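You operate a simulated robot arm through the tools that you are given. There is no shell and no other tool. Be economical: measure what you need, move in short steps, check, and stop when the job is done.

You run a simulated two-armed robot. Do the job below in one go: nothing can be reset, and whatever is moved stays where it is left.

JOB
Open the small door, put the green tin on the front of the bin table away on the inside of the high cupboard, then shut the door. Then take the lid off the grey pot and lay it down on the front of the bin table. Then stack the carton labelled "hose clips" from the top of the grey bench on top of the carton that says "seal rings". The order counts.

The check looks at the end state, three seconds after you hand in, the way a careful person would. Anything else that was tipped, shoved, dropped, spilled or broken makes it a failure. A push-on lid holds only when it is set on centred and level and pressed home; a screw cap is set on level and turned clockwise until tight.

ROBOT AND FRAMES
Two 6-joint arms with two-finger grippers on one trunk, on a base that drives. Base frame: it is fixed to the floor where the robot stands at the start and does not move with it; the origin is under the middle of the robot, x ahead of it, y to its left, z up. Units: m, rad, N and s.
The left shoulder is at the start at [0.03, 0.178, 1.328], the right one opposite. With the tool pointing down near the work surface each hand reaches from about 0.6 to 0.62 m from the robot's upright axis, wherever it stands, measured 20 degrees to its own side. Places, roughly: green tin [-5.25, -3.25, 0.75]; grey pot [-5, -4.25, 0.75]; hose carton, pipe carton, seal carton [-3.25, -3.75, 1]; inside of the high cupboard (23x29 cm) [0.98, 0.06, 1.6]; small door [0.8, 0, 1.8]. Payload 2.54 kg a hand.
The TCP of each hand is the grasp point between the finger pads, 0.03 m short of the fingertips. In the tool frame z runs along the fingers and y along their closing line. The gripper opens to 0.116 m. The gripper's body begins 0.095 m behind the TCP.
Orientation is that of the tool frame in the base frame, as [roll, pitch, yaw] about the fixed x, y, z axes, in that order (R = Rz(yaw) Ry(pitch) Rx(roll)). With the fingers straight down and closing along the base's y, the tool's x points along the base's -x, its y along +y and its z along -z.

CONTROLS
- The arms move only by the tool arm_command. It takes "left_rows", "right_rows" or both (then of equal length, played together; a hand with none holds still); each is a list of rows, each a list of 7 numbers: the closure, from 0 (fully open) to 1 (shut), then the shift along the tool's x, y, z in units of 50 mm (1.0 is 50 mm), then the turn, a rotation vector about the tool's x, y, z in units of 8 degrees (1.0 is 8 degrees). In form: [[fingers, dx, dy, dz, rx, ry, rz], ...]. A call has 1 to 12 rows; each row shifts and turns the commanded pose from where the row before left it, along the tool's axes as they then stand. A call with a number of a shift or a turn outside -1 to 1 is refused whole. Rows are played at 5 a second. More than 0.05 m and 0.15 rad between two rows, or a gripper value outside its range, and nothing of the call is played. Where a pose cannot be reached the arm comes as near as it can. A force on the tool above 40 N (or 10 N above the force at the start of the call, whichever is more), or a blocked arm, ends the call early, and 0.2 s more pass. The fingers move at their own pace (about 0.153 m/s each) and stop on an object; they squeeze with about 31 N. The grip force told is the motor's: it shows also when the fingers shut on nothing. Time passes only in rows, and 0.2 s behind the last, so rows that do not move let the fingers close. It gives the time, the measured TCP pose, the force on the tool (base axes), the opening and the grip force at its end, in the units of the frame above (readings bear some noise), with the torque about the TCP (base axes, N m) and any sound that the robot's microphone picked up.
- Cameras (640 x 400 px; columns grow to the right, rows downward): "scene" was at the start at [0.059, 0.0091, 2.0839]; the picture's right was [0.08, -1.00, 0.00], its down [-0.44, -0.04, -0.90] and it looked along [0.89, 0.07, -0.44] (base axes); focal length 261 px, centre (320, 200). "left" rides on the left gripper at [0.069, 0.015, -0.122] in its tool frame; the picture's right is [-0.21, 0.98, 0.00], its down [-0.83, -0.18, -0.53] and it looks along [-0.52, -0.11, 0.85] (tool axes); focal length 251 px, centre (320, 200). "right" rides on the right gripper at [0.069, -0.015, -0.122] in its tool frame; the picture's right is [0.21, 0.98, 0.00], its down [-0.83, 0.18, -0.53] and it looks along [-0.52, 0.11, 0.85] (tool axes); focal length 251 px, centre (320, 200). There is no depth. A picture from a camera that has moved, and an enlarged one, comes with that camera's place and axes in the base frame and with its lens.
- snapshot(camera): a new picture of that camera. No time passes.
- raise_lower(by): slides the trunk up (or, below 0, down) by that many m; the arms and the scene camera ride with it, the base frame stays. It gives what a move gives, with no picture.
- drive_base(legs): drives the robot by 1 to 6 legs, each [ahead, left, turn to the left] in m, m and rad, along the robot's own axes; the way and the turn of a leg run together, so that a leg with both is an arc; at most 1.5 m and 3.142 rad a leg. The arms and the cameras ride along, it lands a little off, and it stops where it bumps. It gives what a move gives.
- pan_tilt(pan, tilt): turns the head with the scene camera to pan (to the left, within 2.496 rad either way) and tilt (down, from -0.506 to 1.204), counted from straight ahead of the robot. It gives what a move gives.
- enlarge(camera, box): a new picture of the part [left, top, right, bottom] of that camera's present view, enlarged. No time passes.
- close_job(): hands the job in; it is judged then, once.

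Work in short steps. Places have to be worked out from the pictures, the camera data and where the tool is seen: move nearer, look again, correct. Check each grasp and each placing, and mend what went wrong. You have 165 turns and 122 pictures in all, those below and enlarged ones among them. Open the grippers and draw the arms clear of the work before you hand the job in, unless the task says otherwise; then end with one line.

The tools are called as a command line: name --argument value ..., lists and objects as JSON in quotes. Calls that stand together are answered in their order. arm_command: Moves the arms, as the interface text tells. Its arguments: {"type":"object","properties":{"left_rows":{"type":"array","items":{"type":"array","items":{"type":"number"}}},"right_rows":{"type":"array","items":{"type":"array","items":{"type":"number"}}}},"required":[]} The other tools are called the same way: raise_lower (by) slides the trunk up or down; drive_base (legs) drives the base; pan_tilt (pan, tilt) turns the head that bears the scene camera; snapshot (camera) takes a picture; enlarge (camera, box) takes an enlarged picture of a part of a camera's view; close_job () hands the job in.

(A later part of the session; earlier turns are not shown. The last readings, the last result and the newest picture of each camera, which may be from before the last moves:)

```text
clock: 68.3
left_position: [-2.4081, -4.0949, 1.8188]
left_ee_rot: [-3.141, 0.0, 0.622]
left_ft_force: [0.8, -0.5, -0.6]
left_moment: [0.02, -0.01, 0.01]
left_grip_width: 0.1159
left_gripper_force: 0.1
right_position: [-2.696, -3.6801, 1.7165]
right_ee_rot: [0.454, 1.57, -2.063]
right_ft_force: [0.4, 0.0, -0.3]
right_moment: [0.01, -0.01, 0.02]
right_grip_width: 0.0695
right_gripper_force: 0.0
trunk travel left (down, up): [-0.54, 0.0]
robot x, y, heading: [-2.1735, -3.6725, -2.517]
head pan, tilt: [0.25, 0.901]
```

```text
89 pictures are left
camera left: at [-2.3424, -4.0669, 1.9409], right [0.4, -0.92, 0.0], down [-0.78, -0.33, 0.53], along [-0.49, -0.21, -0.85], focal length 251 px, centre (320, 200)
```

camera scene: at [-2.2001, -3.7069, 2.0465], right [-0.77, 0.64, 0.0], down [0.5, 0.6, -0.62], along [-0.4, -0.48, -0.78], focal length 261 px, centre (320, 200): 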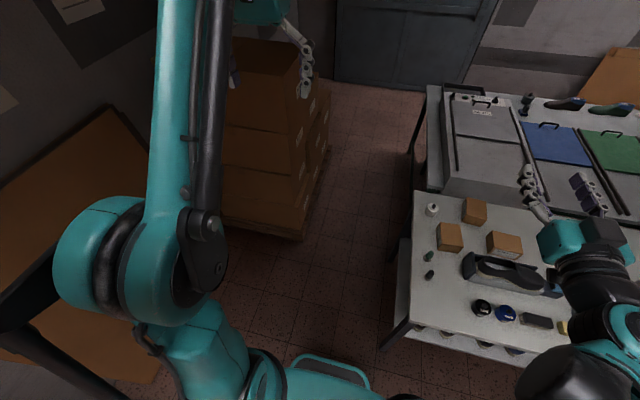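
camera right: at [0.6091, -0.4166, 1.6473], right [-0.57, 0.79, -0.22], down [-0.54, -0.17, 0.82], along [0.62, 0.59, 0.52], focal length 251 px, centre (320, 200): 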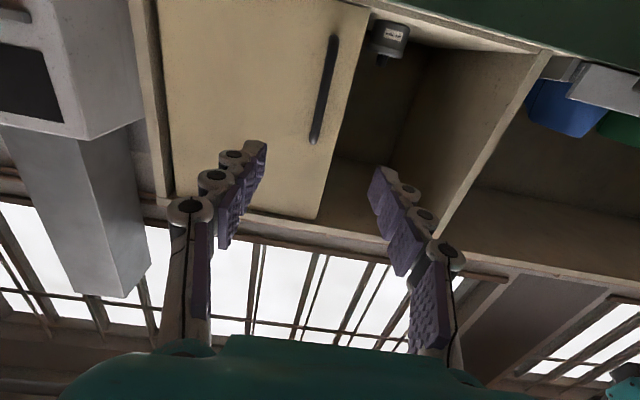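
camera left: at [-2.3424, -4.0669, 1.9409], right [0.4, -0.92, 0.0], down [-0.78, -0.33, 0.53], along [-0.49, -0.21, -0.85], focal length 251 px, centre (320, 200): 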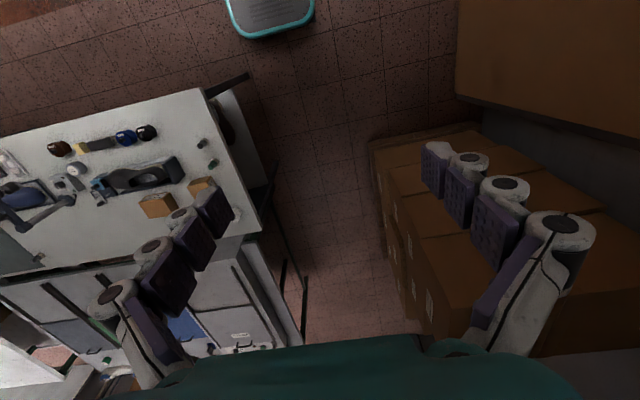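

Measured: bench edge at offset ≈1.45, box stack ≈2.06–2.16, base half width ≈0.24. I tuck the left hand inward to pull that elbow in before passing.

arm_command --left_rows '[[0, 0, -0.9, 0, 0, 0, 0], [0, 0, -0.9, 0, 0, 0, 0], [0, 0, -0.9, 0, 0, 0, 0], [0, 0, -0.9, 0, 0, 0, 0]]'

pan_tilt --pan 1.0 --tilt 0.6

snapshot --camera "scene"

```text
clock: 69.3
left_position: [-2.5134, -3.9457, 1.8197]
left_ee_rot: [3.14, -0.001, 0.624]
left_ft_force: [0.0, 0.2, -0.9]
left_moment: [-0.01, -0.04, -0.01]
left_grip_width: 0.116
left_gripper_force: 0.1
right_position: [-2.6975, -3.6789, 1.7157]
right_ee_rot: [1.829, 1.569, -0.69]
right_ft_force: [-0.1, 0.9, 0.0]
right_moment: [0.02, 0.01, 0.04]
right_grip_width: 0.0695
right_gripper_force: 0.1
trunk travel left (down, up): [-0.54, 0.0]
robot x, y, heading: [-2.1697, -3.666, -2.514]
head pan, tilt: [0.25, 0.901]
```

```text
clock: 70.4
left_position: [-2.5128, -3.9489, 1.8204]
left_ee_rot: [-3.14, 0.0, 0.624]
left_ft_force: [-0.1, -0.2, -0.5]
left_moment: [0.0, 0.02, -0.01]
left_grip_width: 0.1161
left_gripper_force: 0.1
right_position: [-2.6944, -3.68, 1.7162]
right_ee_rot: [-0.4, 1.57, -2.918]
right_ft_force: [-0.9, 0.7, 0.0]
right_moment: [0.02, 0.0, -0.03]
right_grip_width: 0.0694
right_gripper_force: 0.1
trunk travel left (down, up): [-0.54, 0.0]
robot x, y, heading: [-2.1742, -3.6639, -2.522]
head pan, tilt: [1.0, 0.6]
```

```text
88 pictures are left
camera scene: at [-2.1469, -3.7367, 2.0712], right [-1.0, -0.05, 0.0], down [-0.03, 0.56, -0.82], along [0.04, -0.82, -0.57], focal length 261 px, centre (320, 200)
```

scene: 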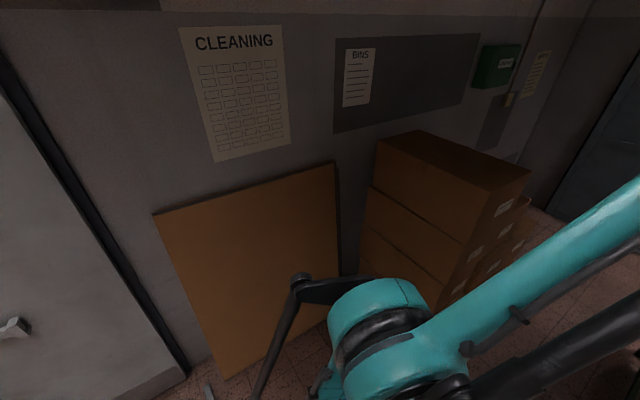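

Stack top ≈1.41 m high with face at offset ≈2.15; there is room. I shift left 0.06 and drive along the aisle in two legs.

drive_base --legs '[[0, 0.06, 0], [1.3, 0, 0], [0.9, 0, 0]]'

pan_tilt --pan -0.5 --tilt 0.8

snapshot --camera "scene"

```text
clock: 81.8
left_position: [-4.2573, -5.2863, 1.8199]
left_ee_rot: [-3.141, 0.0, 0.62]
left_ft_force: [0.0, 0.2, -0.6]
left_moment: [-0.04, -0.02, 0.01]
left_grip_width: 0.116
left_gripper_force: 0.0
right_position: [-4.4404, -5.0192, 1.7167]
right_ee_rot: [2.718, 1.57, 0.198]
right_ft_force: [0.1, -0.5, 0.1]
right_moment: [0.0, 0.02, -0.02]
right_grip_width: 0.0697
right_gripper_force: 0.1
trunk travel left (down, up): [-0.54, 0.0]
robot x, y, heading: [-3.9152, -5.009, -2.521]
head pan, tilt: [1.0, 0.6]
```

```text
clock: 83.4
left_position: [-4.2583, -5.287, 1.8209]
left_ee_rot: [3.14, 0.0, 0.621]
left_ft_force: [-0.2, 0.8, -0.2]
left_moment: [0.05, 0.0, 0.0]
left_grip_width: 0.1159
left_gripper_force: 0.0
right_position: [-4.441, -5.0187, 1.7161]
right_ee_rot: [1.318, 1.571, -1.2]
right_ft_force: [0.1, -0.3, -0.2]
right_moment: [-0.02, 0.01, -0.01]
right_grip_width: 0.0697
right_gripper_force: 0.1
trunk travel left (down, up): [-0.54, 0.0]
robot x, y, heading: [-3.9171, -5.0056, -2.519]
head pan, tilt: [-0.499, 0.799]
```

```text
87 pictures are left
camera scene: at [-3.977, -4.9982, 2.0544], right [-0.12, 0.99, 0.0], down [0.71, 0.09, -0.7], along [-0.69, -0.09, -0.72], focal length 261 px, centre (320, 200)
```

scene: 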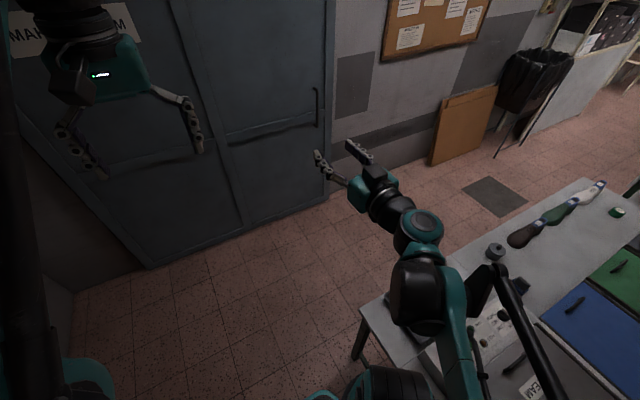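

Both targets seen: pot ≈(-4.88,-4.13), tin ≈(-5.30,-3.25), table edge at L≈6.49 and wall at ≈7.9. I drive past the corner, turn to face the table and strafe along it.

drive_base --legs '[[1.02, 0, 0], [0, 0, -3.14], [0, 1.3, 0]]'

pan_tilt --pan 0.3 --tilt 0.8

snapshot --camera "scene"

```text
clock: 102.2
left_position: [-5.1812, -4.2718, 1.8205]
left_ee_rot: [-3.141, -0.001, -2.513]
left_ft_force: [-0.1, -0.2, 0.3]
left_moment: [0.0, 0.0, 0.01]
left_grip_width: 0.1161
left_gripper_force: 0.2
right_position: [-4.997, -4.5385, 1.716]
right_ee_rot: [-0.896, 1.569, -0.269]
right_ft_force: [-0.1, -0.1, -0.2]
right_moment: [0.05, 0.01, 0.03]
right_grip_width: 0.0694
right_gripper_force: 0.2
trunk travel left (down, up): [-0.54, 0.0]
robot x, y, heading: [-5.5179, -4.5511, 0.626]
head pan, tilt: [-0.499, 0.799]
```

```text
clock: 103.4
left_position: [-5.1815, -4.2733, 1.8191]
left_ee_rot: [3.14, -0.001, -2.513]
left_ft_force: [0.6, -0.2, -0.1]
left_moment: [-0.01, -0.01, 0.0]
left_grip_width: 0.1159
left_gripper_force: 0.0
right_position: [-4.9975, -4.5382, 1.7158]
right_ee_rot: [0.018, 1.571, 0.646]
right_ft_force: [-0.3, 0.7, -0.6]
right_moment: [0.01, -0.02, 0.01]
right_grip_width: 0.0696
right_gripper_force: 0.0
trunk travel left (down, up): [-0.54, 0.0]
robot x, y, heading: [-5.519, -4.5516, 0.629]
head pan, tilt: [0.3, 0.799]
```

```text
86 pictures are left
camera scene: at [-5.4983, -4.5054, 2.0544], right [0.8, -0.6, 0.0], down [-0.43, -0.57, -0.7], along [0.42, 0.56, -0.72], focal length 261 px, centre (320, 200)
```

scene: 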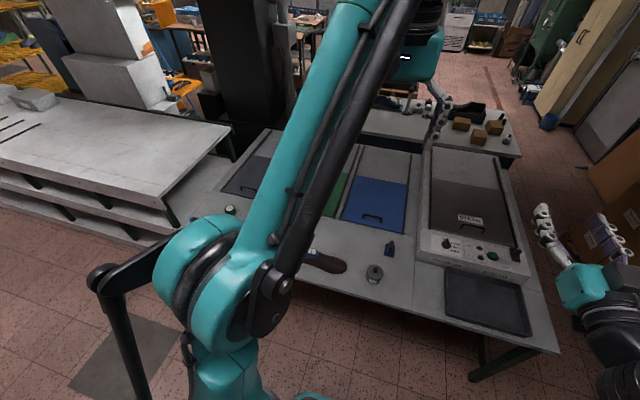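

The lane is clear to the left. I strafe 1.12 m to put the right arm opposite the tin.

drive_base --legs '[[0, 1.12, 0]]'

pan_tilt --pan -0.3 --tilt 0.8

snapshot --camera "scene"

```text
clock: 109.1
left_position: [-5.8384, -3.3684, 1.8205]
left_ee_rot: [-3.14, 0.0, -2.516]
left_ft_force: [-0.5, -0.2, 0.2]
left_moment: [0.02, 0.04, 0.02]
left_grip_width: 0.1161
left_gripper_force: 0.0
right_position: [-5.6534, -3.6334, 1.7166]
right_ee_rot: [-0.945, 1.57, -0.32]
right_ft_force: [1.1, 0.4, -0.7]
right_moment: [-0.02, 0.01, 0.02]
right_grip_width: 0.0694
right_gripper_force: 0.0
trunk travel left (down, up): [-0.54, 0.0]
robot x, y, heading: [-6.179, -3.6468, 0.632]
head pan, tilt: [0.3, 0.799]
```

```text
clock: 110.1
left_position: [-5.8384, -3.3679, 1.8211]
left_ee_rot: [3.14, 0.001, -2.515]
left_ft_force: [-0.4, 0.9, -1.0]
left_moment: [-0.03, -0.01, 0.02]
left_grip_width: 0.116
left_gripper_force: 0.0
right_position: [-5.654, -3.6325, 1.7167]
right_ee_rot: [0.426, 1.57, 1.054]
right_ft_force: [-0.2, -0.3, -0.5]
right_moment: [-0.03, -0.02, -0.04]
right_grip_width: 0.0695
right_gripper_force: 0.1
trunk travel left (down, up): [-0.54, 0.0]
robot x, y, heading: [-6.1738, -3.6475, 0.623]
head pan, tilt: [-0.3, 0.799]
```

```text
85 pictures are left
camera scene: at [-6.1273, -3.6383, 2.0543], right [0.32, -0.95, 0.0], down [-0.68, -0.23, -0.7], along [0.66, 0.22, -0.72], focal length 261 px, centre (320, 200)
```

scene: 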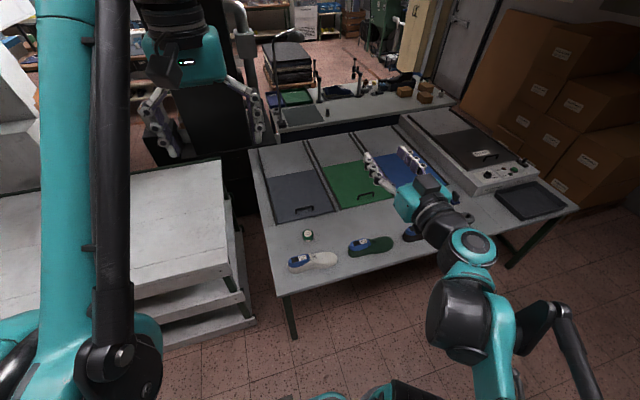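

The tin stands behind the white shoe, so I will pick it from above first and later re-grasp from the side. I drive ahead 0.27 and turn the right hand to point down.

drive_base --legs '[[0.27, 0, 0]]'

arm_command --right_rows '[[0, 0, 0, 0, 0, 0.9375, 0], [0, 0, 0, 0, 0, 0.9375, 0], [0, 0, 0, 0, 0, 0.9375, 0], [0, 0, 0, 0, 0, 0.9375, 0], [0, 0, 0, 0, 0, 0.9375, 0], [0, 0, 0, 0, 0, 0.9375, 0], [0, 0, 0, 0, 0, 0.9375, 0], [0, 0, 0, 0, 0, 0.9375, 0], [0, 0, 0, 0, 0, 0.9375, 0], [0, 0, 0, 0, 0, 0.9375, 0], [0, 0, 0, 0, 0, 0.9375, 0], [0, 0, 0, 0, 0, 0.9375, 0]]'

raise_lower --by -0.45

snapshot --camera "right"

```text
clock: 112.0
left_position: [-5.624, -3.2113, 1.8199]
left_ee_rot: [3.141, 0.002, -2.513]
left_ft_force: [-0.5, -0.2, -0.7]
left_moment: [0.04, 0.0, -0.01]
left_grip_width: 0.1159
left_gripper_force: 0.0
right_position: [-5.4393, -3.4768, 1.7159]
right_ee_rot: [-0.15, 1.569, 0.478]
right_ft_force: [-0.3, 0.2, -0.5]
right_moment: [0.01, 0.02, -0.02]
right_grip_width: 0.0696
right_gripper_force: 0.1
trunk travel left (down, up): [-0.54, 0.0]
robot x, y, heading: [-5.959, -3.4907, 0.633]
head pan, tilt: [-0.3, 0.799]
```

```text
clock: 114.6
left_position: [-5.6206, -3.2089, 1.8196]
left_ee_rot: [-3.141, -0.001, -2.513]
left_ft_force: [0.9, -0.2, 0.2]
left_moment: [0.0, 0.06, 0.0]
left_grip_width: 0.1163
left_gripper_force: 0.1
right_position: [-5.4368, -3.4756, 1.7158]
right_ee_rot: [-3.141, -0.004, -2.514]
right_ft_force: [-0.3, -0.6, -0.7]
right_moment: [-0.01, 0.05, -0.02]
right_grip_width: 0.1162
right_gripper_force: 0.0
trunk travel left (down, up): [-0.54, 0.0]
robot x, y, heading: [-5.9583, -3.4937, 0.63]
head pan, tilt: [-0.3, 0.799]
```

```text
refused: -0.45 is not a number from -0.4 to 0.4
```

```text
84 pictures are left
camera right: at [-5.4815, -3.5281, 1.8368], right [-0.75, 0.66, 0.0], down [0.56, 0.63, 0.53], along [0.35, 0.4, -0.85], focal length 251 px, centre (320, 200)
```

right: 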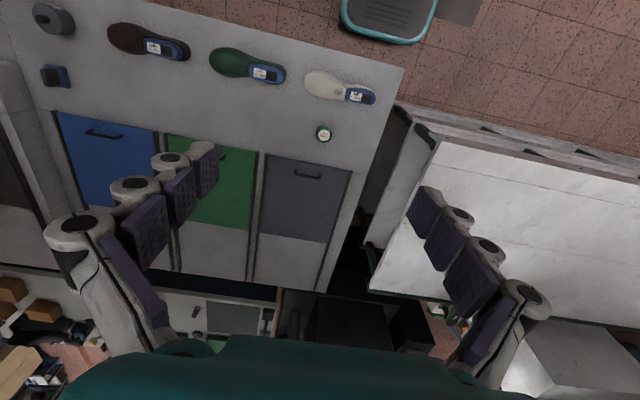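

The tin is at about (-5.28,-3.276). I lower the trunk 0.4 and move over it.

raise_lower --by -0.4

arm_command --right_rows '[[0, -0.8, 0.23, 0, 0, 0, 0], [0, -0.8, 0.23, 0, 0, 0, 0], [0, -0.8, 0.23, 0, 0, 0, 0], [0, -0.8, 0.23, 0.3, 0, 0, 0], [0, -0.8, 0.23, 0.3, 0, 0, 0], [0, -0.8, 0.23, 0.3, 0, 0, 0]]'

snapshot --camera "right"

```text
clock: 118.4
left_position: [-5.6224, -3.2108, 1.4197]
left_ee_rot: [-3.142, -0.001, -2.513]
left_ft_force: [-0.4, 0.5, -0.2]
left_moment: [-0.02, -0.01, 0.01]
left_grip_width: 0.116
left_gripper_force: 0.1
right_position: [-5.4385, -3.4766, 1.3165]
right_ee_rot: [3.141, 0.0, -2.514]
right_ft_force: [-0.1, 1.3, -0.5]
right_moment: [0.01, 0.01, 0.01]
right_grip_width: 0.1161
right_gripper_force: 0.0
trunk travel left (down, up): [-0.14, 0.4]
robot x, y, heading: [-5.9615, -3.4927, 0.626]
head pan, tilt: [-0.3, 0.799]
```

```text
clock: 119.8
left_position: [-5.6213, -3.2096, 1.4213]
left_ee_rot: [-3.141, -0.002, -2.515]
left_ft_force: [-0.8, 0.0, 0.4]
left_moment: [-0.01, 0.05, 0.01]
left_grip_width: 0.1157
left_gripper_force: 0.1
right_position: [-5.29, -3.282, 1.2644]
right_ee_rot: [3.141, -0.002, -2.513]
right_ft_force: [0.5, 0.4, 0.4]
right_moment: [-0.02, 0.06, 0.01]
right_grip_width: 0.1161
right_gripper_force: 0.0
right hand out of reach, approached as far as the arm can: row 6
trunk travel left (down, up): [-0.14, 0.4]
robot x, y, heading: [-5.9592, -3.491, 0.632]
head pan, tilt: [-0.3, 0.799]
```

```text
83 pictures are left
camera right: at [-5.3355, -3.3351, 1.385], right [-0.75, 0.66, 0.0], down [0.56, 0.63, 0.53], along [0.35, 0.4, -0.85], focal length 251 px, centre (320, 200)
```

right: 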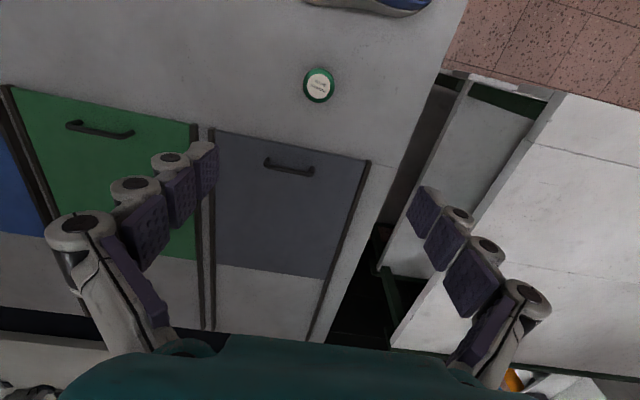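

TCP is over the tin within a centimetre. I lower the trunk the remaining 0.13 and descend further.

raise_lower --by -0.13

arm_command --right_rows '[[0, 0, 0, 0.9, 0, 0, 0], [0, 0, 0, 0.9, 0, 0, 0], [0, 0, 0, 0.9, 0, 0, 0], [0, 0, 0, 0.9, 0, 0, 0]]'

snapshot --camera "right"

```text
clock: 121.4
left_position: [-5.6248, -3.2085, 1.29]
left_ee_rot: [3.139, -0.001, -2.513]
left_ft_force: [0.6, 0.0, 0.5]
left_moment: [-0.02, -0.02, 0.05]
left_grip_width: 0.1159
left_gripper_force: 0.0
right_position: [-5.2909, -3.284, 1.1347]
right_ee_rot: [-3.14, 0.003, -2.514]
right_ft_force: [-0.1, -0.5, -0.4]
right_moment: [0.01, 0.01, 0.02]
right_grip_width: 0.1164
right_gripper_force: 0.1
trunk travel left (down, up): [-0.01, 0.53]
robot x, y, heading: [-5.9629, -3.4934, 0.627]
head pan, tilt: [-0.3, 0.799]
```

```text
clock: 122.4
left_position: [-5.6222, -3.21, 1.2902]
left_ee_rot: [3.141, -0.002, -2.516]
left_ft_force: [-0.2, -0.3, 0.1]
left_moment: [0.02, 0.02, 0.0]
left_grip_width: 0.1158
left_gripper_force: 0.0
right_position: [-5.2927, -3.2821, 0.9562]
right_ee_rot: [-3.14, -0.001, -2.513]
right_ft_force: [0.4, -0.3, -0.9]
right_moment: [0.0, 0.0, -0.01]
right_grip_width: 0.1158
right_gripper_force: 0.0
trunk travel left (down, up): [-0.01, 0.53]
robot x, y, heading: [-5.9644, -3.4923, 0.63]
head pan, tilt: [-0.3, 0.799]
```

```text
82 pictures are left
camera right: at [-5.3375, -3.3368, 1.0765], right [-0.75, 0.66, 0.0], down [0.56, 0.63, 0.53], along [0.35, 0.4, -0.85], focal length 251 px, centre (320, 200)
```

right: 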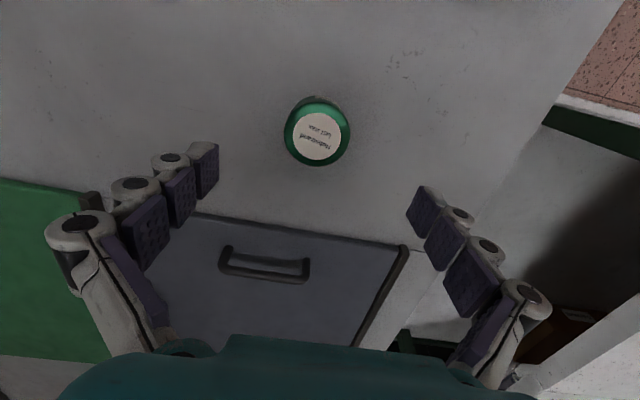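

Tin top ≈0.84 m, centred on (-5.287,-3.281), diameter ≈6 cm. I descend and close.

arm_command --right_rows '[[0.2, -0.1, 0, 0.9, 0, 0, 0], [0.2, 0, 0, 0.9, 0, 0, 0], [0.2, 0, 0, 0.9, 0, 0, 0], [0.2, 0, 0, 0.1, 0, 0, 0], [1, 0, 0, 0, 0, 0, 0], [1, 0, 0, 0, 0, 0, 0], [1, 0, 0, 0, 0, 0, 0]]'

snapshot --camera "right"

```text
clock: 123.4
left_position: [-5.6303, -3.21, 1.2941]
left_ee_rot: [-3.137, 0.007, -2.514]
left_ft_force: [-0.5, -0.7, -0.1]
left_moment: [0.0, -0.03, -0.02]
left_grip_width: 0.1157
left_gripper_force: 0.0
right_position: [-5.2919, -3.2753, 0.8263]
right_ee_rot: [-3.141, 0.012, -2.513]
right_ft_force: [2.0, 16.5, 82.3]
right_moment: [0.11, 0.76, -0.55]
right_grip_width: 0.0684
right_gripper_force: 44.0
trunk travel left (down, up): [-0.01, 0.53]
robot x, y, heading: [-5.9628, -3.489, 0.629]
head pan, tilt: [-0.3, 0.799]
stopped in row 5 (right hand): the force on the tool passed its limit at 49 N (the readings are from after the stop); the commanded pose is now the measured one
```

```text
81 pictures are left
camera right: at [-5.3381, -3.3306, 0.9469], right [-0.75, 0.66, 0.0], down [0.55, 0.63, 0.54], along [0.36, 0.41, -0.84], focal length 251 px, centre (320, 200)
```

right: 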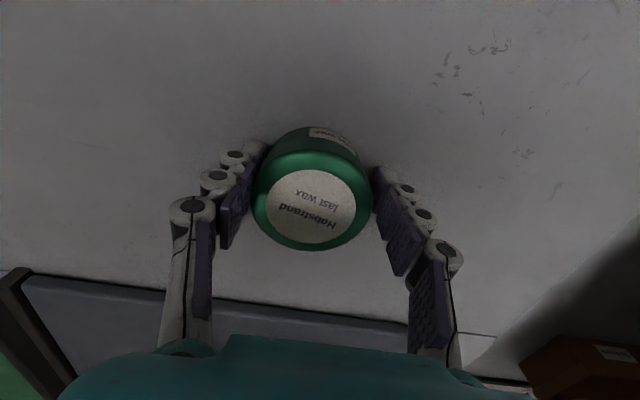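

The fingertips reached the table (top ≈0.79) while closing; the tin is gripped at 68 mm. I lift gently.

arm_command --right_rows '[[1, 0, 0, -0.2, 0, 0, 0], [1, 0, 0, -0.2, 0, 0, 0], [1, 0, 0, -0.2, 0, 0, 0], [1, 0, 0, -0.5, 0, 0, 0]]'

snapshot --camera "right"

```text
clock: 124.4
left_position: [-5.6236, -3.2101, 1.2905]
left_ee_rot: [3.141, 0.0, -2.514]
left_ft_force: [-0.4, 0.5, -0.7]
left_moment: [0.0, 0.01, -0.02]
left_grip_width: 0.1161
left_gripper_force: 0.0
right_position: [-5.2868, -3.279, 0.8729]
right_ee_rot: [-3.139, 0.005, -2.512]
right_ft_force: [-1.5, -0.2, -0.4]
right_moment: [0.01, -0.01, 0.02]
right_grip_width: 0.0595
right_gripper_force: 30.7
trunk travel left (down, up): [-0.01, 0.53]
robot x, y, heading: [-5.9612, -3.4904, 0.626]
head pan, tilt: [-0.3, 0.799]
```

```text
80 pictures are left
camera right: at [-5.3325, -3.332, 0.9933], right [-0.75, 0.66, 0.0], down [0.56, 0.63, 0.54], along [0.36, 0.4, -0.84], focal length 251 px, centre (320, 200)
```

right: 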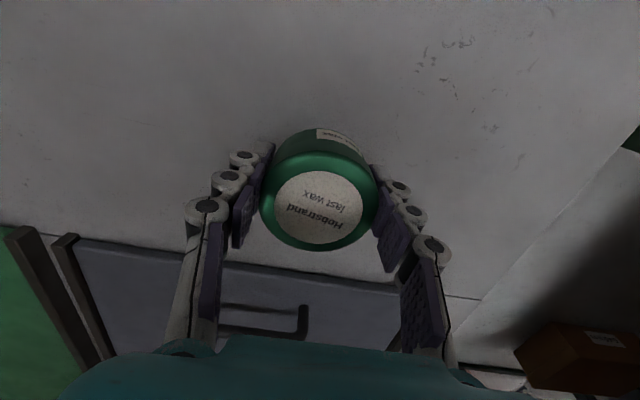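

The tin is securely held (59.5 mm). I raise it to 1.07 m and strafe right 1.14 m to the free spot between pot and tray.

arm_command --right_rows '[[1, 0, 0, -0.9, 0, 0, 0], [1, 0, 0, -0.9, 0, 0, 0], [1, 0, 0, -0.9, 0, 0, 0], [1, 0, 0, -0.9, 0, 0, 0], [1, 0.5, 0, -0.5, 0, 0, 0]]'

drive_base --legs '[[0, -1.14, 0]]'

snapshot --camera "right"

snapshot --camera "scene"

```text
clock: 125.6
left_position: [-5.6247, -3.2105, 1.2914]
left_ee_rot: [3.141, 0.0, -2.513]
left_ft_force: [-1.2, -0.3, -0.3]
left_moment: [0.01, -0.06, 0.01]
left_grip_width: 0.1164
left_gripper_force: 0.1
right_position: [-5.3086, -3.2944, 1.0782]
right_ee_rot: [3.14, 0.005, -2.514]
right_ft_force: [-0.5, 0.6, -1.2]
right_moment: [0.01, -0.05, -0.03]
right_grip_width: 0.0595
right_gripper_force: 30.7
trunk travel left (down, up): [-0.01, 0.53]
robot x, y, heading: [-5.964, -3.4933, 0.631]
head pan, tilt: [-0.3, 0.799]
```

```text
clock: 131.5
left_position: [-4.9469, -4.1434, 1.2904]
left_ee_rot: [-3.139, 0.0, -2.519]
left_ft_force: [0.3, -1.2, -0.2]
left_moment: [0.0, 0.01, -0.01]
left_grip_width: 0.1157
left_gripper_force: 0.0
right_position: [-4.6354, -4.2276, 1.076]
right_ee_rot: [3.14, 0.003, -2.517]
right_ft_force: [0.3, 0.2, -0.8]
right_moment: [0.01, -0.01, -0.02]
right_grip_width: 0.0594
right_gripper_force: 30.8
trunk travel left (down, up): [-0.01, 0.53]
robot x, y, heading: [-5.2872, -4.4214, 0.62]
head pan, tilt: [-0.3, 0.799]
```

```text
79 pictures are left
camera right: at [-4.6805, -4.2816, 1.197], right [-0.74, 0.67, 0.0], down [0.56, 0.63, 0.54], along [0.36, 0.4, -0.84], focal length 251 px, centre (320, 200)
```

right: 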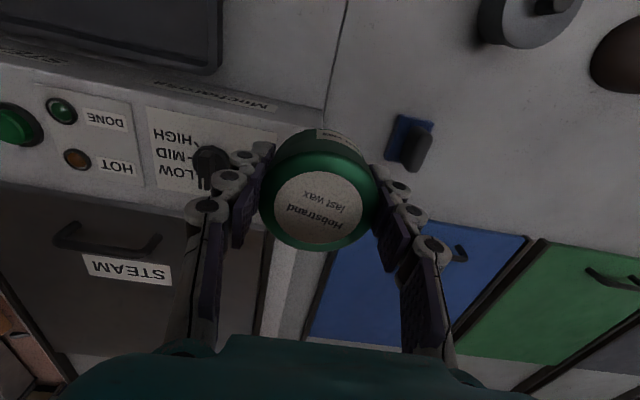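

```text
78 pictures are left
camera scene: at [-5.2376, -4.4128, 1.5243], right [0.32, -0.95, 0.0], down [-0.68, -0.23, -0.7], along [0.66, 0.22, -0.72], focal length 261 px, centre (320, 200)
```

scene: 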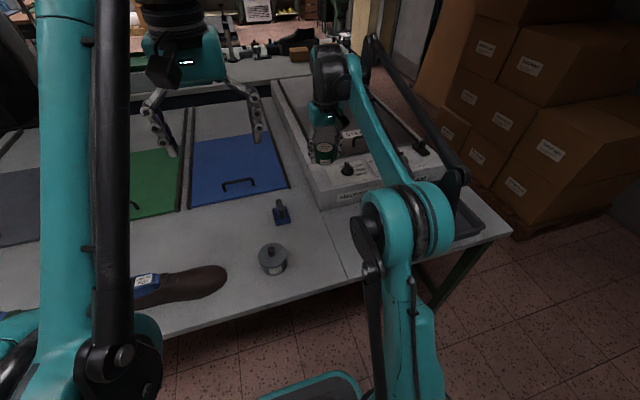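

The free strip in front of the steamer is L 6.19–6.46. I draw the hand 9 cm back toward me and lower the tin to just above the table.

arm_command --right_rows '[[1, 0.6, 0, 0, 0, 0, 0], [1, 0.6, 0, 0, 0, 0, 0], [1, 0.6, 0, 0, 0, 0, 0], [1, 0, 0, 0.8, 0, 0, 0], [1, 0, 0, 0.8, 0, 0, 0], [1, 0, 0, 0.8, 0, 0, 0], [1, 0, 0, 0.8, 0, 0, 0], [1, 0, 0, 0.8, 0, 0, 0], [1, 0, 0, 0.6, 0, 0, 0]]'

enlarge --camera "scene" --box '[220, 160, 460, 310]'

```text
clock: 133.5
left_position: [-4.9466, -4.1424, 1.2898]
left_ee_rot: [-3.141, 0.0, -2.52]
left_ft_force: [-0.3, -0.2, 0.1]
left_moment: [0.03, 0.03, -0.02]
left_grip_width: 0.116
left_gripper_force: 0.0
right_position: [-4.7059, -4.2803, 0.8459]
right_ee_rot: [-3.14, 0.004, -2.519]
right_ft_force: [-0.1, -1.0, -1.4]
right_moment: [0.04, 0.02, 0.01]
right_grip_width: 0.0599
right_gripper_force: 30.8
trunk travel left (down, up): [-0.01, 0.53]
robot x, y, heading: [-5.2899, -4.4242, 0.625]
head pan, tilt: [-0.3, 0.799]
```

```text
2.67 times, centred on (340, 235) of scene
camera zoom: at [-5.2376, -4.4124, 1.5243], right [0.32, -0.95, 0.0], down [-0.68, -0.23, -0.7], along [0.66, 0.22, -0.72], focal length 697 px, centre (267, 107)
```

zoom: 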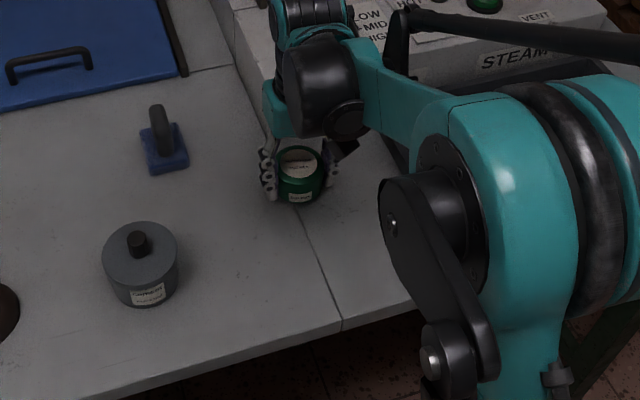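

I lower in 4 mm steps to contact.

arm_command --right_rows '[[1, 0, 0, 0.1, 0, 0, 0], [1, 0, 0, 0.1, 0, 0, 0], [1, 0, 0, 0.08, 0, 0, 0], [1, 0, 0, 0, 0, 0, 0]]'

```text
clock: 134.5
left_position: [-4.948, -4.1428, 1.2903]
left_ee_rot: [3.14, 0.0, -2.518]
left_ft_force: [-0.7, -0.2, -0.7]
left_moment: [-0.01, -0.02, 0.02]
left_grip_width: 0.1161
left_gripper_force: 0.1
right_position: [-4.7068, -4.2812, 0.8309]
right_ee_rot: [-3.141, 0.001, -2.517]
right_ft_force: [-0.1, 0.9, -1.1]
right_moment: [0.02, -0.01, 0.03]
right_grip_width: 0.0593
right_gripper_force: 30.9
trunk travel left (down, up): [-0.01, 0.53]
robot x, y, heading: [-5.2891, -4.4236, 0.625]
head pan, tilt: [-0.3, 0.799]
```

No contact yet; continue.

arm_command --right_rows '[[1, 0, 0, 0.05, 0, 0, 0], [1, 0, 0, 0.05, 0, 0, 0], [1, 0, 0, 0.05, 0, 0, 0], [1, 0, 0, 0, 0, 0, 0]]'

```text
clock: 135.3
left_position: [-4.9504, -4.1436, 1.2919]
left_ee_rot: [3.141, 0.003, -2.518]
left_ft_force: [-0.1, -0.6, 0.1]
left_moment: [0.02, 0.01, 0.02]
left_grip_width: 0.1161
left_gripper_force: 0.1
right_position: [-4.7059, -4.2806, 0.8285]
right_ee_rot: [-3.14, 0.009, -2.519]
right_ft_force: [-1.9, -1.4, 22.7]
right_moment: [0.17, 0.47, 0.08]
right_grip_width: 0.0596
right_gripper_force: 31.2
trunk travel left (down, up): [-0.01, 0.53]
robot x, y, heading: [-5.2852, -4.4228, 0.621]
head pan, tilt: [-0.3, 0.799]
stopped in row 4 (right hand): the force on the tool passed its limit at 42 N (the readings are from after the stop); the commanded pose is now the measured one
```

Contact felt; I open, rise, draw back and tilt the tool to about 30° below horizontal.

arm_command --right_rows '[[0.3, 0, 0, 0, 0, 0, 0], [0.1, 0, 0, 0, 0, 0, 0], [0.1, 0, 0, -0.6, 0, 0, 0], [0.1, 0, 0, -0.9, 0, 0, 0], [0.1, 0, 0, -0.9, 0, 0, 0], [0.1, 0, 0, -0.9, 0, 0, 0], [0.1, 0.8, 0, 0, 0, 0, 0], [0.1, 0.8, 0, 0, 0, 0, 0], [0.1, 0.8, 0, 0, 0, 0, 0]]'

arm_command --right_rows '[[0.1, 0, 0, 0, 0, -0.9375, 0], [0.1, 0, 0, 0, 0, -0.9375, 0], [0.1, 0, 0, 0, 0, -0.9375, 0], [0.1, 0, 0, 0, 0, -0.9375, 0], [0.1, 0, 0, 0, 0, -0.9375, 0], [0.1, 0, 0, 0, 0, -0.9375, 0], [0.1, 0, 0, 0, 0, -0.9375, 0], [0.1, 0, 0, 0, 0, -0.9375, 0]]'

snapshot --camera "right"

enlarge --camera "scene" --box '[220, 160, 460, 310]'

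```text
clock: 137.3
left_position: [-4.9495, -4.144, 1.2897]
left_ee_rot: [3.14, 0.0, -2.519]
left_ft_force: [0.0, -0.2, -0.4]
left_moment: [0.03, -0.04, 0.01]
left_grip_width: 0.116
left_gripper_force: 0.1
right_position: [-4.805, -4.3506, 0.9905]
right_ee_rot: [-3.14, 0.01, -2.52]
right_ft_force: [-0.8, 0.4, -1.3]
right_moment: [0.0, -0.03, 0.0]
right_grip_width: 0.1042
right_gripper_force: 0.0
trunk travel left (down, up): [-0.01, 0.53]
robot x, y, heading: [-5.2897, -4.4195, 0.623]
head pan, tilt: [-0.3, 0.799]
```

```text
clock: 139.2
left_position: [-4.9483, -4.1427, 1.2905]
left_ee_rot: [-3.14, 0.0, -2.519]
left_ft_force: [0.3, -0.2, 0.2]
left_moment: [0.01, 0.01, 0.0]
left_grip_width: 0.116
left_gripper_force: 0.0
right_position: [-4.8029, -4.3506, 0.9912]
right_ee_rot: [-3.138, 1.055, -2.515]
right_ft_force: [-0.6, 0.7, 0.2]
right_moment: [0.02, 0.01, -0.02]
right_grip_width: 0.1041
right_gripper_force: 0.0
trunk travel left (down, up): [-0.01, 0.53]
robot x, y, heading: [-5.2846, -4.4206, 0.626]
head pan, tilt: [-0.3, 0.799]
```

```text
76 pictures are left
camera right: at [-4.907, -4.4447, 0.9893], right [-0.66, 0.73, -0.19], down [-0.15, 0.11, 0.98], along [0.74, 0.67, 0.04], focal length 251 px, centre (320, 200)
```

right: 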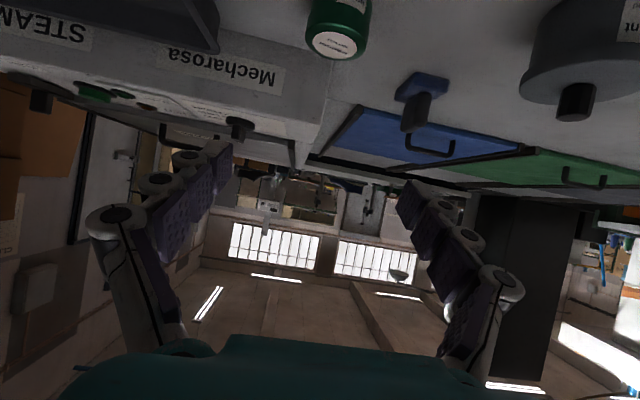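

```text
2.67 times, centred on (340, 235) of scene
camera zoom: at [-5.2381, -4.4127, 1.5244], right [0.32, -0.95, 0.0], down [-0.68, -0.23, -0.7], along [0.66, 0.22, -0.72], focal length 697 px, centre (267, 107)
```

zoom: 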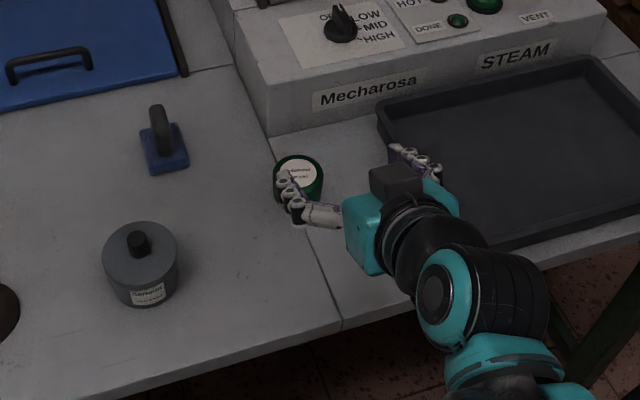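

Tin confirmed at (-4.71,-4.28). I lower the tilted hand behind it to TCP z≈0.835.

arm_command --right_rows '[[0.1, 0.68, 0, 0.385, 0, 0, 0], [0.1, 0.68, 0, 0.385, 0, 0, 0], [0.1, 0.68, 0, 0.385, 0, 0, 0], [0.1, 0.68, 0.06, 0.385, 0, 0, 0]]'

snapshot --camera "right"

enlarge --camera "scene" --box '[220, 160, 460, 310]'

```text
clock: 140.2
left_position: [-4.9499, -4.1439, 1.2903]
left_ee_rot: [-3.141, 0.003, -2.519]
left_ft_force: [0.0, -0.1, 0.3]
left_moment: [0.01, -0.01, 0.03]
left_grip_width: 0.116
left_gripper_force: 0.0
right_position: [-4.8044, -4.3513, 0.876]
right_ee_rot: [-3.138, 1.054, -2.516]
right_ft_force: [-0.5, -0.8, 0.1]
right_moment: [0.0, 0.03, 0.01]
right_grip_width: 0.1043
right_gripper_force: 0.1
right hand out of reach, approached as far as the arm can: row 4
trunk travel left (down, up): [-0.01, 0.53]
robot x, y, heading: [-5.2847, -4.4222, 0.624]
head pan, tilt: [-0.3, 0.799]
```

```text
74 pictures are left
camera right: at [-4.9077, -4.4447, 0.8752], right [-0.66, 0.73, -0.19], down [-0.15, 0.12, 0.98], along [0.74, 0.67, 0.03], focal length 251 px, centre (320, 200)
```

right: 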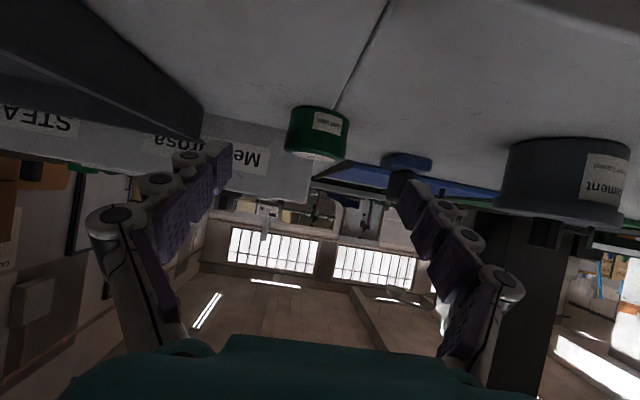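

```text
2.67 times, centred on (340, 235) of scene
camera zoom: at [-5.239, -4.413, 1.5244], right [0.32, -0.95, 0.0], down [-0.68, -0.23, -0.7], along [0.66, 0.22, -0.72], focal length 697 px, centre (267, 107)
```

zoom: 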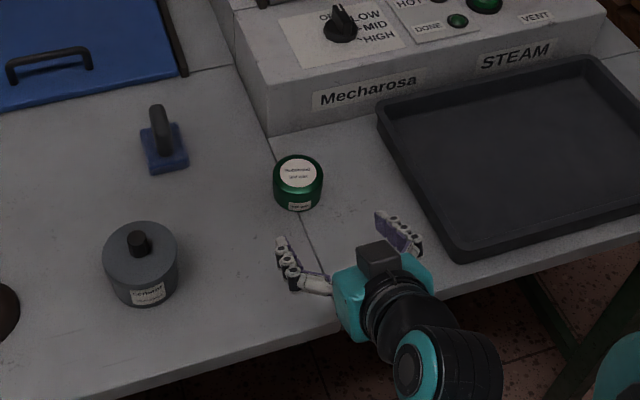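

The arm is folded too close to go lower, so I back the base 0.12 m and extend the arm instead.

drive_base --legs '[[-0.13, 0, 0]]'

arm_command --right_rows '[[0.1, -0.32, 0, 0.565, 0, 0, 0], [0.1, -0.32, 0, 0.565, 0, 0, 0], [0.1, -0.32, 0, 0.565, 0, 0, 0], [0.1, -0.32, 0, 0.565, 0, 0, 0]]'

```text
clock: 141.4
left_position: [-5.0544, -4.2199, 1.2906]
left_ee_rot: [-3.141, 0.002, -2.521]
left_ft_force: [-0.9, -0.3, 0.2]
left_moment: [0.06, -0.03, 0.02]
left_grip_width: 0.1161
left_gripper_force: 0.1
right_position: [-4.91, -4.4265, 0.8776]
right_ee_rot: [-3.14, 1.053, -2.516]
right_ft_force: [-0.2, -0.5, 0.7]
right_moment: [0.0, -0.02, -0.01]
right_grip_width: 0.1046
right_gripper_force: 0.1
trunk travel left (down, up): [-0.01, 0.53]
robot x, y, heading: [-5.3929, -4.4985, 0.622]
head pan, tilt: [-0.3, 0.799]
```

```text
clock: 142.4
left_position: [-5.0524, -4.2186, 1.2898]
left_ee_rot: [3.141, -0.001, -2.521]
left_ft_force: [-0.4, -0.2, -0.3]
left_moment: [-0.01, 0.06, 0.0]
left_grip_width: 0.1159
left_gripper_force: 0.2
right_position: [-4.8034, -4.3505, 0.8761]
right_ee_rot: [-3.14, 1.052, -2.519]
right_ft_force: [0.6, 0.1, -0.1]
right_moment: [-0.01, 0.06, 0.03]
right_grip_width: 0.1042
right_gripper_force: 0.0
trunk travel left (down, up): [-0.01, 0.53]
robot x, y, heading: [-5.3946, -4.4991, 0.625]
head pan, tilt: [-0.3, 0.799]
```

Now I lower 4.2 cm at this spot.

arm_command --right_rows '[[0.1, 0.37, 0, 0.205, 0, 0, 0], [0.1, 0.37, 0, 0.205, 0, 0, 0]]'

snapshot --camera "right"

```text
clock: 143.0
left_position: [-5.0529, -4.219, 1.2897]
left_ee_rot: [3.141, 0.0, -2.518]
left_ft_force: [-0.4, 0.1, 0.4]
left_moment: [0.02, -0.02, -0.04]
left_grip_width: 0.1161
left_gripper_force: 0.1
right_position: [-4.8015, -4.3499, 0.8407]
right_ee_rot: [-3.141, 1.051, -2.515]
right_ft_force: [0.1, 0.4, -0.1]
right_moment: [0.01, 0.01, 0.0]
right_grip_width: 0.1044
right_gripper_force: 0.0
right hand out of reach, approached as far as the arm can: row 2
trunk travel left (down, up): [-0.01, 0.53]
robot x, y, heading: [-5.3924, -4.4982, 0.621]
head pan, tilt: [-0.3, 0.799]
```

```text
72 pictures are left
camera right: at [-4.9047, -4.4439, 0.8404], right [-0.66, 0.73, -0.19], down [-0.15, 0.12, 0.98], along [0.74, 0.67, 0.03], focal length 251 px, centre (320, 200)
```

right: 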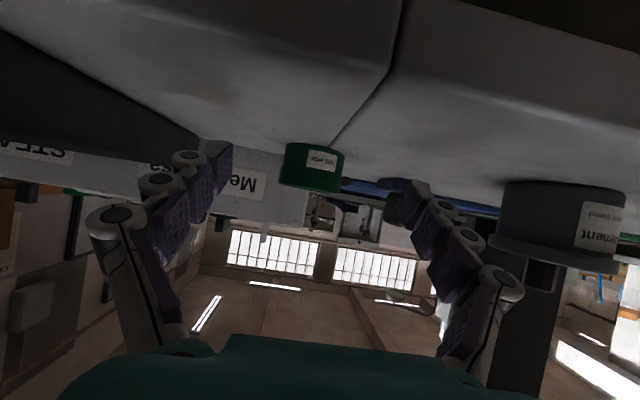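

Tin spans z≈0.793–0.84; I go forward 0.115 m while sinking 2 cm.

arm_command --right_rows '[[0.1, -0.26, 0, 0.74, 0, 0, 0], [0.1, -0.26, 0, 0.74, 0, 0, 0], [0.1, -0.26, 0, 0.7, 0, 0, 0]]'

snapshot --camera "right"

enlarge --camera "scene" --box '[220, 120, 460, 270]'

```text
clock: 143.8
left_position: [-5.0527, -4.2184, 1.2905]
left_ee_rot: [-3.141, -0.001, -2.52]
left_ft_force: [-0.2, 0.1, -0.4]
left_moment: [0.01, 0.03, 0.0]
left_grip_width: 0.116
left_gripper_force: 0.0
right_position: [-4.7078, -4.2833, 0.8207]
right_ee_rot: [-3.14, 1.053, -2.517]
right_ft_force: [0.1, 1.0, -0.2]
right_moment: [0.0, 0.0, -0.01]
right_grip_width: 0.1044
right_gripper_force: 0.0
trunk travel left (down, up): [-0.01, 0.53]
robot x, y, heading: [-5.3919, -4.4998, 0.627]
head pan, tilt: [-0.3, 0.799]
```

```text
71 pictures are left
camera right: at [-4.8115, -4.3768, 0.8204], right [-0.66, 0.73, -0.19], down [-0.15, 0.12, 0.98], along [0.74, 0.67, 0.03], focal length 251 px, centre (320, 200)
```

right: 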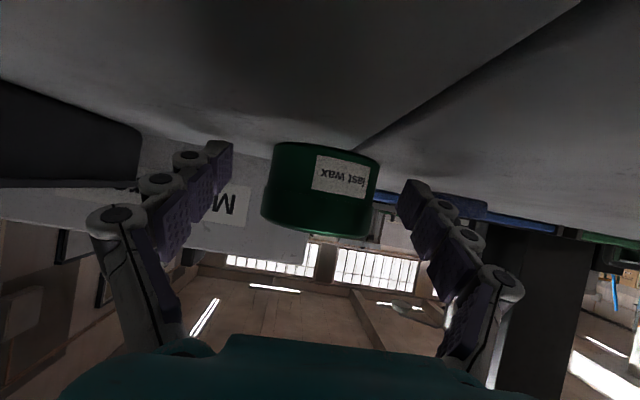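

```text
2.67 times, centred on (340, 195) of scene
camera zoom: at [-5.3429, -4.4881, 1.5243], right [0.32, -0.95, 0.0], down [-0.68, -0.23, -0.7], along [0.66, 0.22, -0.72], focal length 697 px, centre (267, 213)
```

zoom: 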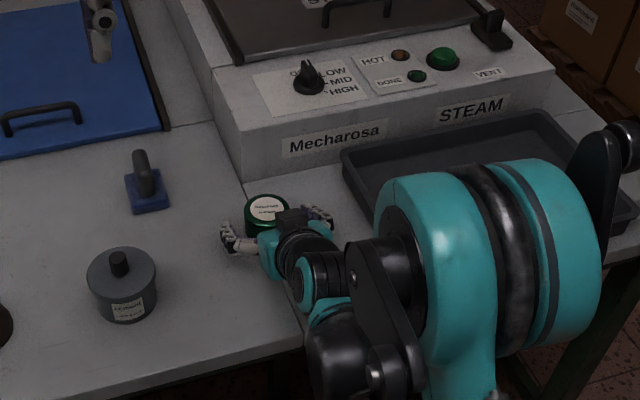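

The tin sits between the fingers at TCP depth. I close and lift slightly.

arm_command --right_rows '[[1, 0, 0, 0, 0, 0, 0], [1, 0, 0, 0, 0, 0, 0], [1, 0, 0, 0, 0, 0, 0], [1, 0, 0, 0, 0, 0, 0], [1, -0.35, 0, -0.2, 0, 0, 0], [1, -0.7, 0, -0.4, 0, 0, 0], [1, -0.7, 0, -0.4, 0, 0, 0]]'

snapshot --camera "right"

```text
clock: 145.4
left_position: [-5.0543, -4.2192, 1.2911]
left_ee_rot: [-3.141, 0.002, -2.521]
left_ft_force: [-0.1, -0.4, -0.6]
left_moment: [0.01, -0.05, 0.01]
left_grip_width: 0.1161
left_gripper_force: 0.0
right_position: [-4.7099, -4.2828, 0.9228]
right_ee_rot: [-3.139, 1.053, -2.518]
right_ft_force: [0.2, 0.2, -1.3]
right_moment: [-0.01, 0.01, -0.02]
right_grip_width: 0.0592
right_gripper_force: 30.2
trunk travel left (down, up): [-0.01, 0.53]
robot x, y, heading: [-5.3927, -4.4971, 0.622]
head pan, tilt: [-0.3, 0.799]
```

```text
69 pictures are left
camera right: at [-4.8128, -4.3777, 0.9216], right [-0.66, 0.73, -0.19], down [-0.15, 0.12, 0.98], along [0.74, 0.67, 0.03], focal length 251 px, centre (320, 200)
```

right: 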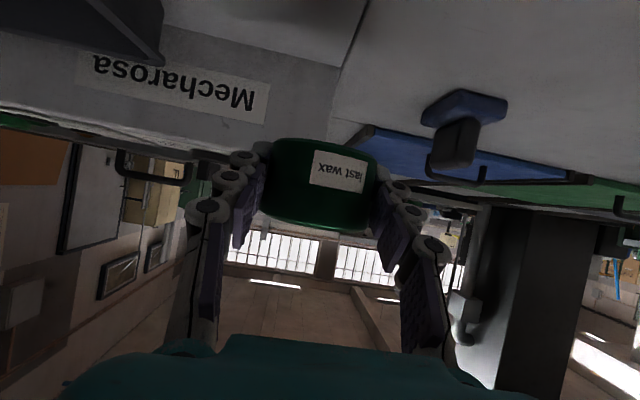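

Tin held upright at 59 mm. I raise the trunk for travel and check the right arm's outline.

raise_lower --by 0.4

raise_lower --by 0.13

arm_command --right_rows '[[1, -0.7, 0.3, -0.4, 0, 0, 0], [1, -0.7, 0.3, -0.4, 0, 0, 0], [1, -0.7, 0.3, -0.4, 0, 0, 0], [1, -0.7, 0.3, -0.4, 0, 0, 0], [1, -0.7, 0.3, -0.4, 0, 0, 0]]'

pan_tilt --pan -1.0 --tilt 0.6

snapshot --camera "scene"

```text
clock: 149.3
left_position: [-5.053, -4.2185, 1.6907]
left_ee_rot: [-3.14, 0.0, -2.52]
left_ft_force: [-0.4, -0.3, 0.8]
left_moment: [0.01, 0.04, 0.01]
left_grip_width: 0.1158
left_gripper_force: 0.1
right_position: [-4.7093, -4.2831, 1.3218]
right_ee_rot: [-3.139, 1.052, -2.519]
right_ft_force: [0.0, 0.5, -1.9]
right_moment: [-0.02, 0.0, 0.0]
right_grip_width: 0.0592
right_gripper_force: 30.7
trunk travel left (down, up): [-0.41, 0.13]
robot x, y, heading: [-5.394, -4.4978, 0.62]
head pan, tilt: [-0.3, 0.799]
```

```text
clock: 150.8
left_position: [-5.0528, -4.2186, 1.8199]
left_ee_rot: [3.141, 0.0, -2.519]
left_ft_force: [-0.4, -0.5, 0.0]
left_moment: [-0.02, 0.03, -0.01]
left_grip_width: 0.116
left_gripper_force: 0.1
right_position: [-4.7074, -4.2832, 1.451]
right_ee_rot: [-3.141, 1.053, -2.516]
right_ft_force: [-1.3, 0.3, -0.4]
right_moment: [0.02, 0.02, 0.0]
right_grip_width: 0.0592
right_gripper_force: 31.7
trunk travel left (down, up): [-0.54, 0.0]
robot x, y, heading: [-5.3949, -4.4988, 0.625]
head pan, tilt: [-0.3, 0.799]
```

```text
clock: 152.0
left_position: [-5.0546, -4.2184, 1.8199]
left_ee_rot: [3.141, -0.001, -2.521]
left_ft_force: [0.1, -0.2, -0.4]
left_moment: [-0.01, -0.04, -0.02]
left_grip_width: 0.1159
left_gripper_force: 0.0
right_position: [-4.7535, -4.2214, 1.6547]
right_ee_rot: [-3.138, 1.054, -2.516]
right_ft_force: [0.1, -0.6, -1.2]
right_moment: [0.0, -0.03, 0.0]
right_grip_width: 0.0591
right_gripper_force: 30.8
trunk travel left (down, up): [-0.54, 0.0]
robot x, y, heading: [-5.3929, -4.4985, 0.625]
head pan, tilt: [-0.3, 0.799]
```

```text
clock: 153.1
left_position: [-5.054, -4.2185, 1.821]
left_ee_rot: [3.141, -0.001, -2.522]
left_ft_force: [0.4, 0.2, 0.6]
left_moment: [0.01, -0.02, -0.01]
left_grip_width: 0.116
left_gripper_force: 0.0
right_position: [-4.753, -4.2218, 1.6525]
right_ee_rot: [-3.137, 1.053, -2.516]
right_ft_force: [0.5, 0.6, -0.5]
right_moment: [-0.02, -0.01, 0.03]
right_grip_width: 0.0592
right_gripper_force: 31.4
trunk travel left (down, up): [-0.54, 0.0]
robot x, y, heading: [-5.3943, -4.4966, 0.619]
head pan, tilt: [-1.0, 0.6]
```

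```text
68 pictures are left
camera scene: at [-5.3382, -4.5464, 2.0712], right [-0.37, -0.93, 0.0], down [-0.53, 0.21, -0.82], along [0.77, -0.3, -0.57], focal length 261 px, centre (320, 200)
```

scene: 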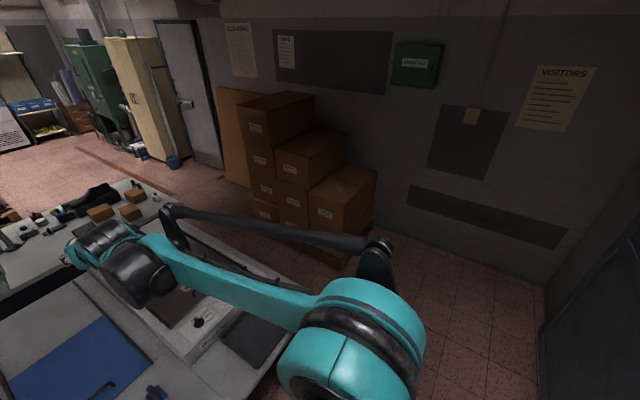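

I strafe right to the aisle line (offset ≈1.73).

drive_base --legs '[[0, -1.25, 0]]'

pan_tilt --pan -0.35 --tilt 0.75

snapshot --camera "scene"

```text
clock: 159.5
left_position: [-4.3179, -5.2486, 1.8202]
left_ee_rot: [-3.141, 0.001, -2.525]
left_ft_force: [0.3, -0.7, 0.0]
left_moment: [0.0, 0.0, 0.0]
left_grip_width: 0.116
left_gripper_force: 0.1
right_position: [-4.0182, -5.2525, 1.6533]
right_ee_rot: [-3.138, 1.052, -2.521]
right_ft_force: [0.4, 0.4, -0.4]
right_moment: [0.01, 0.03, -0.02]
right_grip_width: 0.0592
right_gripper_force: 31.0
trunk travel left (down, up): [-0.54, 0.0]
robot x, y, heading: [-4.6617, -5.5262, 0.618]
head pan, tilt: [-1.0, 0.6]
```

```text
clock: 160.5
left_position: [-4.3181, -5.2482, 1.8191]
left_ee_rot: [-3.141, 0.0, -2.526]
left_ft_force: [-0.1, -0.2, -0.5]
left_moment: [0.0, 0.01, -0.02]
left_grip_width: 0.1162
left_gripper_force: 0.0
right_position: [-4.0168, -5.2532, 1.6532]
right_ee_rot: [-3.139, 1.051, -2.522]
right_ft_force: [-0.3, -0.9, -0.7]
right_moment: [-0.01, 0.01, -0.01]
right_grip_width: 0.0591
right_gripper_force: 31.5
trunk travel left (down, up): [-0.54, 0.0]
robot x, y, heading: [-4.6586, -5.5246, 0.62]
head pan, tilt: [-0.351, 0.75]
```

```text
67 pictures are left
camera scene: at [-4.6067, -5.52, 2.0584], right [0.26, -0.96, 0.0], down [-0.66, -0.18, -0.73], along [0.71, 0.19, -0.68], focal length 261 px, centre (320, 200)
```

scene: 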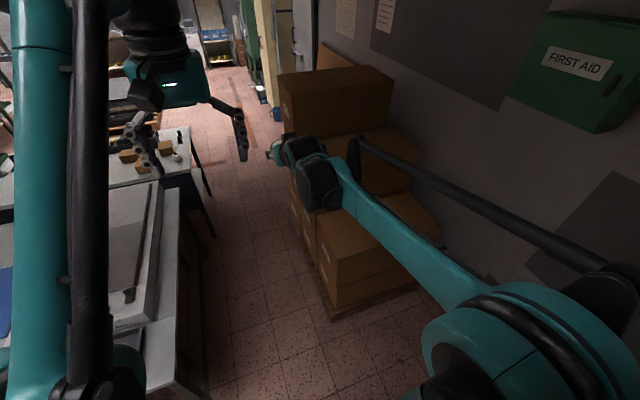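

To pass safely with the known silhouette, I turn half round and reverse out, so that the right arm is over the bench side.

drive_base --legs '[[0, 0, 3.14]]'

```text
clock: 168.3
left_position: [-4.9968, -5.8093, 1.8208]
left_ee_rot: [-3.14, -0.001, 0.631]
left_ft_force: [0.0, 0.8, -0.5]
left_moment: [-0.01, 0.0, 0.0]
left_grip_width: 0.1159
left_gripper_force: 0.0
right_position: [-5.2988, -5.8073, 1.6528]
right_ee_rot: [-3.14, 1.053, 0.63]
right_ft_force: [-0.3, -1.2, -1.4]
right_moment: [0.02, -0.03, 0.0]
right_grip_width: 0.0594
right_gripper_force: 30.8
trunk travel left (down, up): [-0.54, 0.0]
robot x, y, heading: [-4.6595, -5.5275, -2.513]
head pan, tilt: [-0.351, 0.75]
```

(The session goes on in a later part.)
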